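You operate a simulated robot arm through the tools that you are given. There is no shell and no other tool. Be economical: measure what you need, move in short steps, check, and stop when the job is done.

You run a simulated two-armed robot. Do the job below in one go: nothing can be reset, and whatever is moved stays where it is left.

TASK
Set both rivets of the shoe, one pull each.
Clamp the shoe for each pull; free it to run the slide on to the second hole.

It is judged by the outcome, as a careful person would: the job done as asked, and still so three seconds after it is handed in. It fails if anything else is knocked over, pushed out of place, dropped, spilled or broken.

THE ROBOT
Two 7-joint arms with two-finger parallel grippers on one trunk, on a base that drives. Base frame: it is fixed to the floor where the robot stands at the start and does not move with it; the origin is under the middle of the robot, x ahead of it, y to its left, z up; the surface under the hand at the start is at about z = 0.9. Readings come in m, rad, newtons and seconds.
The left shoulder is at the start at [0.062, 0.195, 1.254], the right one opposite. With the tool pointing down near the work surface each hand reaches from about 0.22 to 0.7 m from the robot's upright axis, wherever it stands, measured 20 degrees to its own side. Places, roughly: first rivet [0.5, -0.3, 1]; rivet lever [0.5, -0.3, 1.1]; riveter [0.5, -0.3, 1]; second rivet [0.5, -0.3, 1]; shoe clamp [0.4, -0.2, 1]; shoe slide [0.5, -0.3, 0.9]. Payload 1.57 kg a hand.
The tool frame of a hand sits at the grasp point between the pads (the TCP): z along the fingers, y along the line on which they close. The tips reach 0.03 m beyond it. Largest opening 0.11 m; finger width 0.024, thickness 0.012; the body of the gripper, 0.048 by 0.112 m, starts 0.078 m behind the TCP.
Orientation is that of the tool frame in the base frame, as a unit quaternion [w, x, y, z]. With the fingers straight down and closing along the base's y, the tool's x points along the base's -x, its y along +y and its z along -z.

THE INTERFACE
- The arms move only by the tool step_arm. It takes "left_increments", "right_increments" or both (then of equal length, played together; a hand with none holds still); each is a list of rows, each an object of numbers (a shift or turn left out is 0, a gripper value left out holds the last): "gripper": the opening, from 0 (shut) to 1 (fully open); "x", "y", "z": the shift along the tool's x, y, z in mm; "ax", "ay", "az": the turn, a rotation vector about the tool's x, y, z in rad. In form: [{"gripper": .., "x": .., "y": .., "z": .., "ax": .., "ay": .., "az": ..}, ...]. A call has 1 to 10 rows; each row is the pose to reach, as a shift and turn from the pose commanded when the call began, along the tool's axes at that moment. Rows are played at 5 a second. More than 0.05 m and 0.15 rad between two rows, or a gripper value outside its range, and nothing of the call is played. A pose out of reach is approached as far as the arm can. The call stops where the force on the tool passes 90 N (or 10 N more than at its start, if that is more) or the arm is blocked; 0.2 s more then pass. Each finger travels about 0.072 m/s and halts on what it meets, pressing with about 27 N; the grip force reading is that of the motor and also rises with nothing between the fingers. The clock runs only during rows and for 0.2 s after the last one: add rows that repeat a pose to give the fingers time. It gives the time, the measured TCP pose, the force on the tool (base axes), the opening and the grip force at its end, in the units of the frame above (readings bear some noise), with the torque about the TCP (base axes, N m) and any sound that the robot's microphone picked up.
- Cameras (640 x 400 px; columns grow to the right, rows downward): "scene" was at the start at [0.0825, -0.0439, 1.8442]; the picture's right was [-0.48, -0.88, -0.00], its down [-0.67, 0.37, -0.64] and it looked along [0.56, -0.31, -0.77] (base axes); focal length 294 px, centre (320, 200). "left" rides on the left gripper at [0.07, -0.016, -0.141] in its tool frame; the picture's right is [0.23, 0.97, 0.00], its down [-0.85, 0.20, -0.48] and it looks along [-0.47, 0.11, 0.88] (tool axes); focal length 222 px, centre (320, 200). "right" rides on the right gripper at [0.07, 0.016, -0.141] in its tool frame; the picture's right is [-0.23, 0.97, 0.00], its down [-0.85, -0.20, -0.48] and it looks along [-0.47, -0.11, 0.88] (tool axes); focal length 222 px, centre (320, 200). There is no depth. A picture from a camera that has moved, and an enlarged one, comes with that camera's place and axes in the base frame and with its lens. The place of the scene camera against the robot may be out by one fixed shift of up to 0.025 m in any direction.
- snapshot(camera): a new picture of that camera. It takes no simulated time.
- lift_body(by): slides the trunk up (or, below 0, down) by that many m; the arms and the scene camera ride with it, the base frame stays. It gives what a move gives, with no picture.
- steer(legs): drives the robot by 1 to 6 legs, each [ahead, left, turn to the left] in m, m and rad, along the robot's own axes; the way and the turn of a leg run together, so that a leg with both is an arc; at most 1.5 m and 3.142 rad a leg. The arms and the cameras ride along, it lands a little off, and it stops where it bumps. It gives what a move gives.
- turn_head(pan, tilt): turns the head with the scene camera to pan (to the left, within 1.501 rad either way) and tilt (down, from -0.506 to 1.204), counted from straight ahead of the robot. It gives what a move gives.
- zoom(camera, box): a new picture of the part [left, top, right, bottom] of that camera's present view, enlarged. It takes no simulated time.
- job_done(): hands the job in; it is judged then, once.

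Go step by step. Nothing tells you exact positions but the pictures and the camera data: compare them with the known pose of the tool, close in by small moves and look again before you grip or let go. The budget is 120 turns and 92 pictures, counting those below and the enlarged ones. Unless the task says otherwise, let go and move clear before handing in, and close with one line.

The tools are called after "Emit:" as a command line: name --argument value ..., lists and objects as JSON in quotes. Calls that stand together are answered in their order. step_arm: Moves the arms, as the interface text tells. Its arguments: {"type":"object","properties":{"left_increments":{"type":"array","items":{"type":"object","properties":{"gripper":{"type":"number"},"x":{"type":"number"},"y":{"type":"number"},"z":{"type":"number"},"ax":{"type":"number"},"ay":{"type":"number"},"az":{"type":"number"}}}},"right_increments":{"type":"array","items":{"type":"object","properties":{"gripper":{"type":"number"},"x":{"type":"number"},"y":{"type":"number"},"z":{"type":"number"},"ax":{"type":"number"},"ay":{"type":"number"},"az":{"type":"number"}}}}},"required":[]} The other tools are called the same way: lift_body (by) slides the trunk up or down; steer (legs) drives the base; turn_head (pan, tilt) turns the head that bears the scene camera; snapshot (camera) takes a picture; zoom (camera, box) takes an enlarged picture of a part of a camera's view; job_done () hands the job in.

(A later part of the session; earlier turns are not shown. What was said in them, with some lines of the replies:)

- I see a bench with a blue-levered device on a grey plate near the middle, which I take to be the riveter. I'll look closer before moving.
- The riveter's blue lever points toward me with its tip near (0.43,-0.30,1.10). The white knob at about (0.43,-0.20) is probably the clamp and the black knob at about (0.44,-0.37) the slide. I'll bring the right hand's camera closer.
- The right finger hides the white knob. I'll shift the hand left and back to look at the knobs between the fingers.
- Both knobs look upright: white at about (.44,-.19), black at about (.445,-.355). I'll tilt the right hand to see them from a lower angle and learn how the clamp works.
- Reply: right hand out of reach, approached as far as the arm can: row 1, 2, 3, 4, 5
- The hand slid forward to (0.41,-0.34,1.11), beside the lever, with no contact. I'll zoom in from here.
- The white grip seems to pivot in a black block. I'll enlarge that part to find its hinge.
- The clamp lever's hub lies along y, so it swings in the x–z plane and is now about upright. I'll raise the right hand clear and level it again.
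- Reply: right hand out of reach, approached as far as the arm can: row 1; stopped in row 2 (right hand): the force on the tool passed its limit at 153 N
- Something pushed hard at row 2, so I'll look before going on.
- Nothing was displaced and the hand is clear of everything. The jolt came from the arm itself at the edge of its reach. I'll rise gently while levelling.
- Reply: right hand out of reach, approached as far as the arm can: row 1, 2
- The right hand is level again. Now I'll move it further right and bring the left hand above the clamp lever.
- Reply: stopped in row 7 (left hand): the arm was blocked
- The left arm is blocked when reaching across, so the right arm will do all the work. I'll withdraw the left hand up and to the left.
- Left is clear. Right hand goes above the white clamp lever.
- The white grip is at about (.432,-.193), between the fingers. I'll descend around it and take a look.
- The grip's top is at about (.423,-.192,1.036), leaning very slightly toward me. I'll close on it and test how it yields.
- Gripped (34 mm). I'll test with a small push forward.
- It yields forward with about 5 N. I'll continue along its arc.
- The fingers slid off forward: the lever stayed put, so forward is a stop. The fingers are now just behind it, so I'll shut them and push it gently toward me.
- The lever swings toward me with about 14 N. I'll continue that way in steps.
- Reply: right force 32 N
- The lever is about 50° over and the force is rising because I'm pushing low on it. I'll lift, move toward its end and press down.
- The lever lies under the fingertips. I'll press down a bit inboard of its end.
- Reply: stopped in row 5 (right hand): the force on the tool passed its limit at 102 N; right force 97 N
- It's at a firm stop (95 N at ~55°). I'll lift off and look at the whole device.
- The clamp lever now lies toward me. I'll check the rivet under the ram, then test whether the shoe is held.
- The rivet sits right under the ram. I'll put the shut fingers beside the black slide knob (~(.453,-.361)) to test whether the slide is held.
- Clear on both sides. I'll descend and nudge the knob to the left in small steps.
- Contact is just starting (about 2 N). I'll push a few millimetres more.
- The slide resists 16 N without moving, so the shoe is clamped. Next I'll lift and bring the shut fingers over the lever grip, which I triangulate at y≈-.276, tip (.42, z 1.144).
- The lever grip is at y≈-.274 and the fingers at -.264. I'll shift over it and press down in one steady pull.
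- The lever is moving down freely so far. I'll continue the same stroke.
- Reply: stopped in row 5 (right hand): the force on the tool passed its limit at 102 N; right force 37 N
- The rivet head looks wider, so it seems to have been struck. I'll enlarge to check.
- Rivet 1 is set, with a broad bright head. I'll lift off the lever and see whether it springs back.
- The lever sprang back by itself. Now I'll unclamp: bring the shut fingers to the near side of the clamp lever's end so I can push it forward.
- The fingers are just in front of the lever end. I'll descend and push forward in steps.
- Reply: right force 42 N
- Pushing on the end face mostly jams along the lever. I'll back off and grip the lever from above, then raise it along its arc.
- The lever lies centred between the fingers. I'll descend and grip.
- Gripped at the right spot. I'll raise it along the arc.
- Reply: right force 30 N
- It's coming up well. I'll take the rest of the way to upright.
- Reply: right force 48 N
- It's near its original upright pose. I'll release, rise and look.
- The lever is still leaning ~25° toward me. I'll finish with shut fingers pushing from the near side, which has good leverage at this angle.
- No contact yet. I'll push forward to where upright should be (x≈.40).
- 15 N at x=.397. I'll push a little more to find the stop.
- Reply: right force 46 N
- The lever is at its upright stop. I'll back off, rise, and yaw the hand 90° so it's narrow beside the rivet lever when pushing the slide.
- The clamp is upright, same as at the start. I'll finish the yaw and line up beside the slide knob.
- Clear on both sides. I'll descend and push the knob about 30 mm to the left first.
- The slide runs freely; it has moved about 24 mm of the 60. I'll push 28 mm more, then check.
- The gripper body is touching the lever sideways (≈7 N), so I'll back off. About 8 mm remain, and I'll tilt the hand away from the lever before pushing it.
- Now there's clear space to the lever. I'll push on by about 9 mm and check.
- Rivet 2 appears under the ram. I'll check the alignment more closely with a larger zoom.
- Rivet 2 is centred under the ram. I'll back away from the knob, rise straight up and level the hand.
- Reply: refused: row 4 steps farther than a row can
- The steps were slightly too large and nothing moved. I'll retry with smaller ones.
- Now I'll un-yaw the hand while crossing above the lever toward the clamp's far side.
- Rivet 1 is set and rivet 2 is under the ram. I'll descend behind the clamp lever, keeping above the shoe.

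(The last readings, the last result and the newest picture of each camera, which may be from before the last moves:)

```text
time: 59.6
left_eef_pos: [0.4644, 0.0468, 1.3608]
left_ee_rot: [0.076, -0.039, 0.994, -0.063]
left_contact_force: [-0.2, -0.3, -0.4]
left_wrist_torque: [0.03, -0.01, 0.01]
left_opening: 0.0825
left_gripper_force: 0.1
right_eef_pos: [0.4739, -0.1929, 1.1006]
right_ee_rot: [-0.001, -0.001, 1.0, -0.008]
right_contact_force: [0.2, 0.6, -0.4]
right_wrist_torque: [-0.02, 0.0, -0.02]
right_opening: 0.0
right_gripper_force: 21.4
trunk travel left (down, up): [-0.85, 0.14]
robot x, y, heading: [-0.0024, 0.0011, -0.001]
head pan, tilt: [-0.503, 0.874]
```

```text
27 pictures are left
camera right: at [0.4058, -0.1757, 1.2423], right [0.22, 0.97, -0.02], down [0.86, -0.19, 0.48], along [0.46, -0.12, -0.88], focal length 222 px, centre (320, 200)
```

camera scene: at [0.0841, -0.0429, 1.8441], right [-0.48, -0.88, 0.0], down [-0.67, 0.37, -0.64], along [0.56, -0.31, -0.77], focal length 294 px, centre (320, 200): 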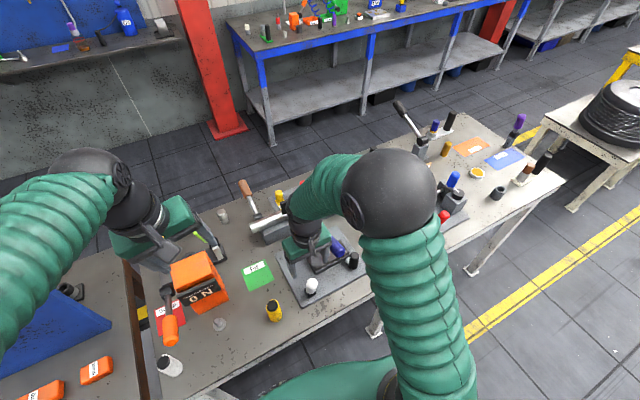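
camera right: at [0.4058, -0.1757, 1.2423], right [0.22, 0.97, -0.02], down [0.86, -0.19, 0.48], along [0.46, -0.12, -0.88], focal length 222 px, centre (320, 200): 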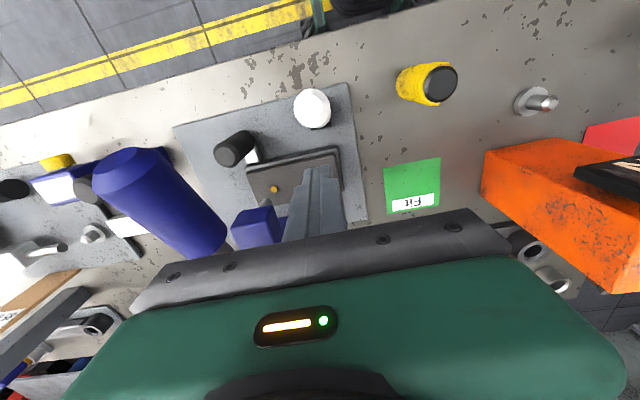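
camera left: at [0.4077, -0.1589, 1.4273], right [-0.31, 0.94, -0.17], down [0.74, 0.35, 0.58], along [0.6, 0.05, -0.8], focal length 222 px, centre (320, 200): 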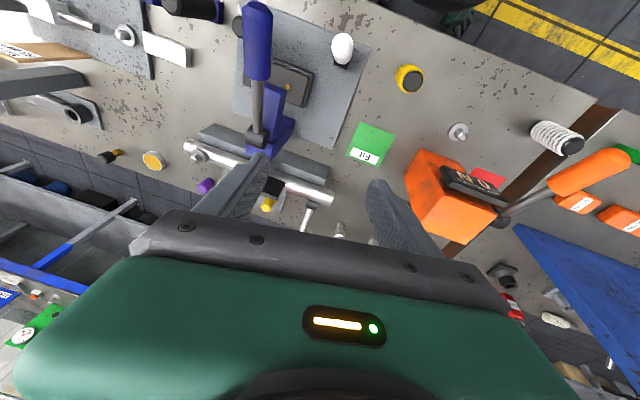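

All clear. I'll lower behind the lever and pull it toward me.

Emit:
step_arm --right_increments '[{"z": 45, "y": 2}, {"z": 92, "y": 2}, {"z": 92, "y": 2, "x": 12}, {"z": 92, "y": 2, "x": 20}, {"z": 92, "y": 2, "x": 28}, {"z": 92, "y": 2, "x": 36}, {"z": 92, "y": 2, "x": 44}, {"z": 92, "y": 2, "x": 52}]'

Emit:
snapshot --camera "right"

```text
time: 61.4
left_eef_pos: [0.4629, 0.047, 1.3608]
left_ee_rot: [0.077, -0.04, 0.994, -0.063]
left_contact_force: [-0.5, -0.1, 0.0]
left_wrist_torque: [0.0, -0.02, -0.03]
left_opening: 0.0827
left_gripper_force: 0.1
right_eef_pos: [0.4213, -0.1938, 1.0107]
right_ee_rot: [-0.002, -0.002, 1.0, -0.01]
right_contact_force: [0.6, 0.2, 1.1]
right_wrist_torque: [-0.03, -0.01, 0.03]
right_opening: 0.0
right_gripper_force: 21.6
trunk travel left (down, up): [-0.85, 0.14]
robot x, y, heading: [-0.0021, -0.0042, -0.006]
head pan, tilt: [-0.503, 0.874]
```

```text
26 pictures are left
camera right: at [0.3527, -0.1751, 1.1517], right [0.22, 0.97, -0.02], down [0.86, -0.19, 0.48], along [0.46, -0.12, -0.88], focal length 222 px, centre (320, 200)
```

right: 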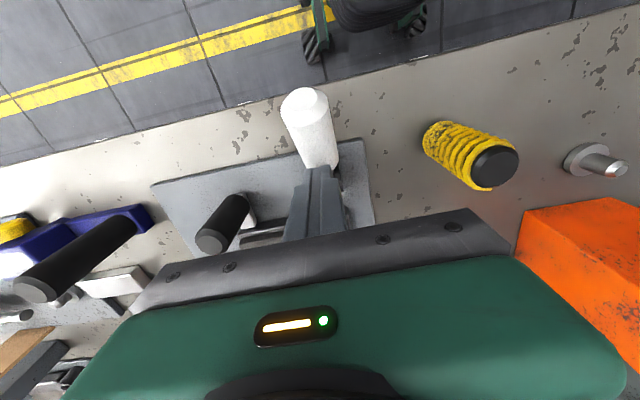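

The lever is following. I'll continue to the stop.

Emit:
step_arm --right_increments '[{"x": 8}, {"x": 16}, {"x": 23}, {"x": 30}, {"x": 30}]'

Emit:
snapshot --camera "right"

```text
time: 62.6
left_eef_pos: [0.4662, 0.0482, 1.3599]
left_ee_rot: [0.077, -0.04, 0.994, -0.062]
left_contact_force: [-0.4, 0.1, -0.1]
left_wrist_torque: [-0.04, 0.0, 0.02]
left_opening: 0.0827
left_gripper_force: 0.0
right_eef_pos: [0.3965, -0.192, 1.011]
right_ee_rot: [0.002, -0.001, 1.0, -0.009]
right_contact_force: [24.6, -2.3, 15.0]
right_wrist_torque: [-0.06, -0.58, -0.05]
right_opening: 0.0
right_gripper_force: 21.6
trunk travel left (down, up): [-0.85, 0.14]
robot x, y, heading: [0.0036, 0.0001, -0.002]
head pan, tilt: [-0.503, 0.874]
```

```text
25 pictures are left
camera right: at [0.3277, -0.175, 1.1514], right [0.22, 0.97, -0.02], down [0.85, -0.19, 0.49], along [0.47, -0.12, -0.87], focal length 222 px, centre (320, 200)
```

right: 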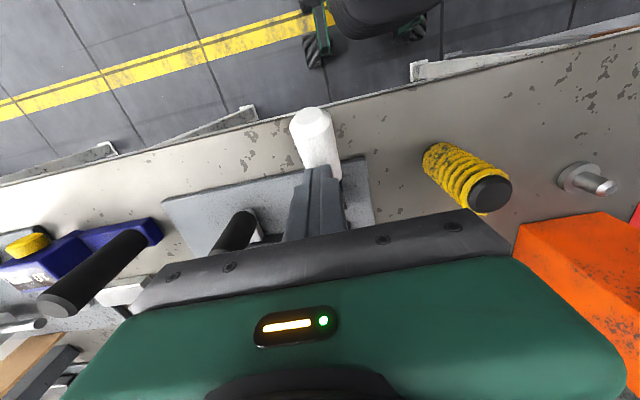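

It's at the stop and matches the previous clamped pose. I'll give it a short press from above, as before, to be sure.

Emit:
step_arm --right_increments '[{"x": -4, "z": -40}, {"x": 20, "z": -45}, {"x": 24, "z": -30}, {"x": 24, "z": -20}, {"x": 24, "z": -12}, {"x": 24, "z": -6}]'

```text
time: 64.0
left_eef_pos: [0.456, 0.0499, 1.3663]
left_ee_rot: [0.081, -0.04, 0.994, -0.063]
left_contact_force: [-0.1, -0.2, 0.3]
left_wrist_torque: [-0.02, 0.0, 0.01]
left_opening: 0.0826
left_gripper_force: 0.0
right_eef_pos: [0.3647, -0.1942, 1.0216]
right_ee_rot: [0.006, 0.0, 1.0, -0.011]
right_contact_force: [5.1, -10.6, 81.8]
right_wrist_torque: [-0.15, 0.2, 0.32]
right_opening: 0.0
right_gripper_force: 21.1
trunk travel left (down, up): [-0.85, 0.14]
robot x, y, heading: [-0.0007, -0.002, -0.003]
head pan, tilt: [-0.503, 0.874]
```

Firm at the same height as before. Now I'll lift, check the rivet alignment, and go above the rivet lever.

Emit:
step_arm --right_increments '[{"z": -45}, {"z": -90}, {"z": -135}, {"z": -180}, {"z": -220}, {"z": -220, "x": -30, "y": -25}, {"z": -220, "x": -60, "y": -55}, {"z": -220, "x": -80, "y": -82}]'

Emit:
zoom --camera "scene" --box '[282, 215, 378, 275]'

Emit:
snapshot --camera "right"

```text
time: 65.8
left_eef_pos: [0.4631, 0.0442, 1.3608]
left_ee_rot: [0.077, -0.038, 0.994, -0.062]
left_contact_force: [-0.4, -0.2, -0.4]
left_wrist_torque: [0.01, 0.03, 0.01]
left_opening: 0.0827
left_gripper_force: 0.0
right_eef_pos: [0.4493, -0.274, 1.2371]
right_ee_rot: [-0.002, -0.002, 1.0, -0.009]
right_contact_force: [-0.3, -0.1, -0.8]
right_wrist_torque: [0.0, -0.03, 0.02]
right_opening: 0.0002
right_gripper_force: 21.0
trunk travel left (down, up): [-0.85, 0.14]
robot x, y, heading: [0.0025, -0.0004, -0.002]
head pan, tilt: [-0.503, 0.874]
```

```text
6.67 times, centred on (330, 245) of scene
camera zoom: at [0.0853, -0.0444, 1.844], right [-0.48, -0.88, 0.0], down [-0.67, 0.37, -0.64], along [0.56, -0.31, -0.77], focal length 1958 px, centre (253, -100)
```

zoom: 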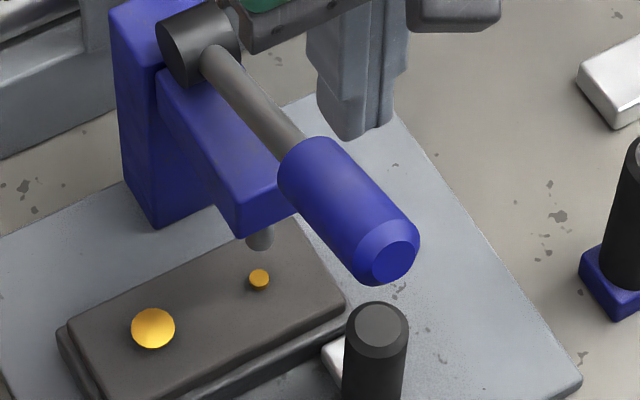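

```text
23 pictures are left
camera right: at [0.3799, -0.2559, 1.3782], right [0.22, 0.97, -0.02], down [0.86, -0.19, 0.48], along [0.46, -0.12, -0.88], focal length 222 px, centre (320, 200)
```

right: 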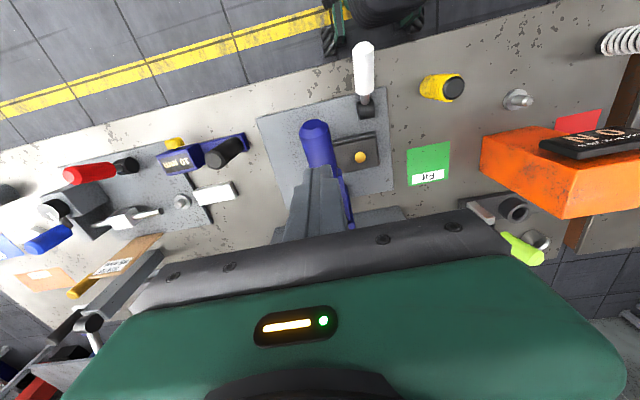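

Rivet 2 is still centred and the fingers are over the grip. Now a single steady pull.

Emit:
step_arm --right_increments '[{"x": 4, "z": 40}, {"x": 4, "z": 75}, {"x": 4, "z": 85}, {"x": 4, "z": 95}, {"x": 4, "z": 105}, {"x": 4, "z": 115}, {"x": 4, "z": 125}, {"x": 4, "z": 135}, {"x": 4, "z": 145}, {"x": 4, "z": 155}]'

Emit:
zoom --camera "scene" --box '[282, 215, 378, 275]'

```text
time: 67.7
left_eef_pos: [0.448, 0.0532, 1.3661]
left_ee_rot: [0.083, -0.04, 0.994, -0.064]
left_contact_force: [0.2, 0.5, -0.9]
left_wrist_torque: [-0.04, -0.01, 0.02]
left_opening: 0.0824
left_gripper_force: 0.1
right_eef_pos: [0.442, -0.2729, 1.1182]
right_ee_rot: [0.021, -0.001, 1.0, -0.017]
right_contact_force: [-8.2, -2.9, 35.6]
right_wrist_torque: [-0.14, 0.0, 0.02]
right_opening: 0.0001
right_gripper_force: 21.3
trunk travel left (down, up): [-0.85, 0.14]
robot x, y, heading: [-0.0011, 0.0003, -0.001]
head pan, tilt: [-0.503, 0.874]
stopped in row 9 (right hand): the force on the tool passed its limit at 99 N (the readings are from after the stop); the commanded pose is now the measured one
```

```text
6.67 times, centred on (330, 245) of scene
camera zoom: at [0.0612, -0.0321, 1.8463], right [-0.48, -0.88, 0.0], down [-0.67, 0.37, -0.65], along [0.57, -0.31, -0.76], focal length 1958 px, centre (253, -100)
```

zoom: 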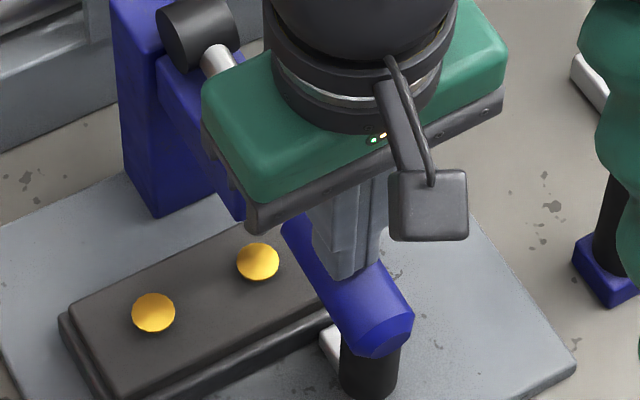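

Both rivets now have broad, set heads. I'll lift off, let the lever return and move clear.

Emit:
step_arm --right_increments '[{"z": -20}, {"z": -50}, {"z": -90}, {"z": -135}, {"z": -180}, {"z": -200, "y": -45}, {"z": -200, "y": -90}, {"z": -200, "y": -130}]'

Emit:
snapshot --camera "scene"

Emit:
zoom --camera "scene" --box '[240, 190, 400, 310]'

```text
time: 69.5
left_eef_pos: [0.4644, 0.0456, 1.3608]
left_ee_rot: [0.077, -0.04, 0.994, -0.062]
left_contact_force: [0.5, -0.2, 0.6]
left_wrist_torque: [-0.01, 0.01, -0.04]
left_opening: 0.0825
left_gripper_force: 0.0
right_eef_pos: [0.4487, -0.4031, 1.3092]
right_ee_rot: [0.011, -0.001, 1.0, -0.011]
right_contact_force: [0.5, -0.1, 0.3]
right_wrist_torque: [-0.03, 0.0, 0.03]
right_opening: 0.0
right_gripper_force: 21.0
trunk travel left (down, up): [-0.85, 0.14]
robot x, y, heading: [0.0018, 0.0001, -0.001]
head pan, tilt: [-0.503, 0.874]
```

```text
21 pictures are left
camera scene: at [0.0862, -0.0453, 1.8439], right [-0.48, -0.88, 0.0], down [-0.67, 0.37, -0.64], along [0.56, -0.31, -0.77], focal length 294 px, centre (320, 200)
```

scene: 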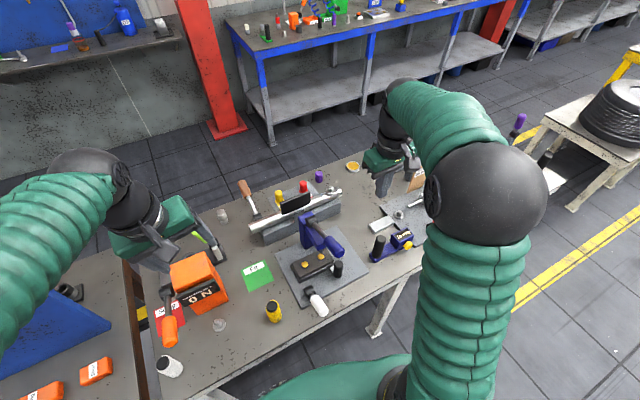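

```text
3.33 times, centred on (320, 250) of scene
camera zoom: at [0.0862, -0.0453, 1.8439], right [-0.48, -0.88, 0.0], down [-0.67, 0.37, -0.64], along [0.56, -0.31, -0.77], focal length 979 px, centre (320, 33)
```

zoom: 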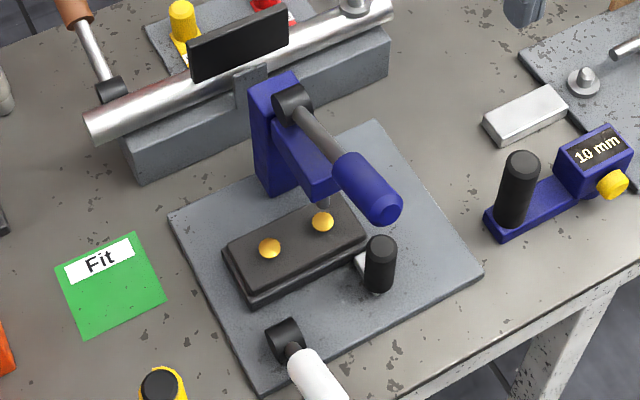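

Both rivets are set, the lever has returned, the hands are clear and nothing else was disturbed, so I'm handing in.

Emit:
job_done

```text
The job is handed in.
```

Both rivets of the shoe are set, one lever pull each. The shoe was clamped for each pull and freed in between to run the slide to the second hole; I left it clamped at the end.
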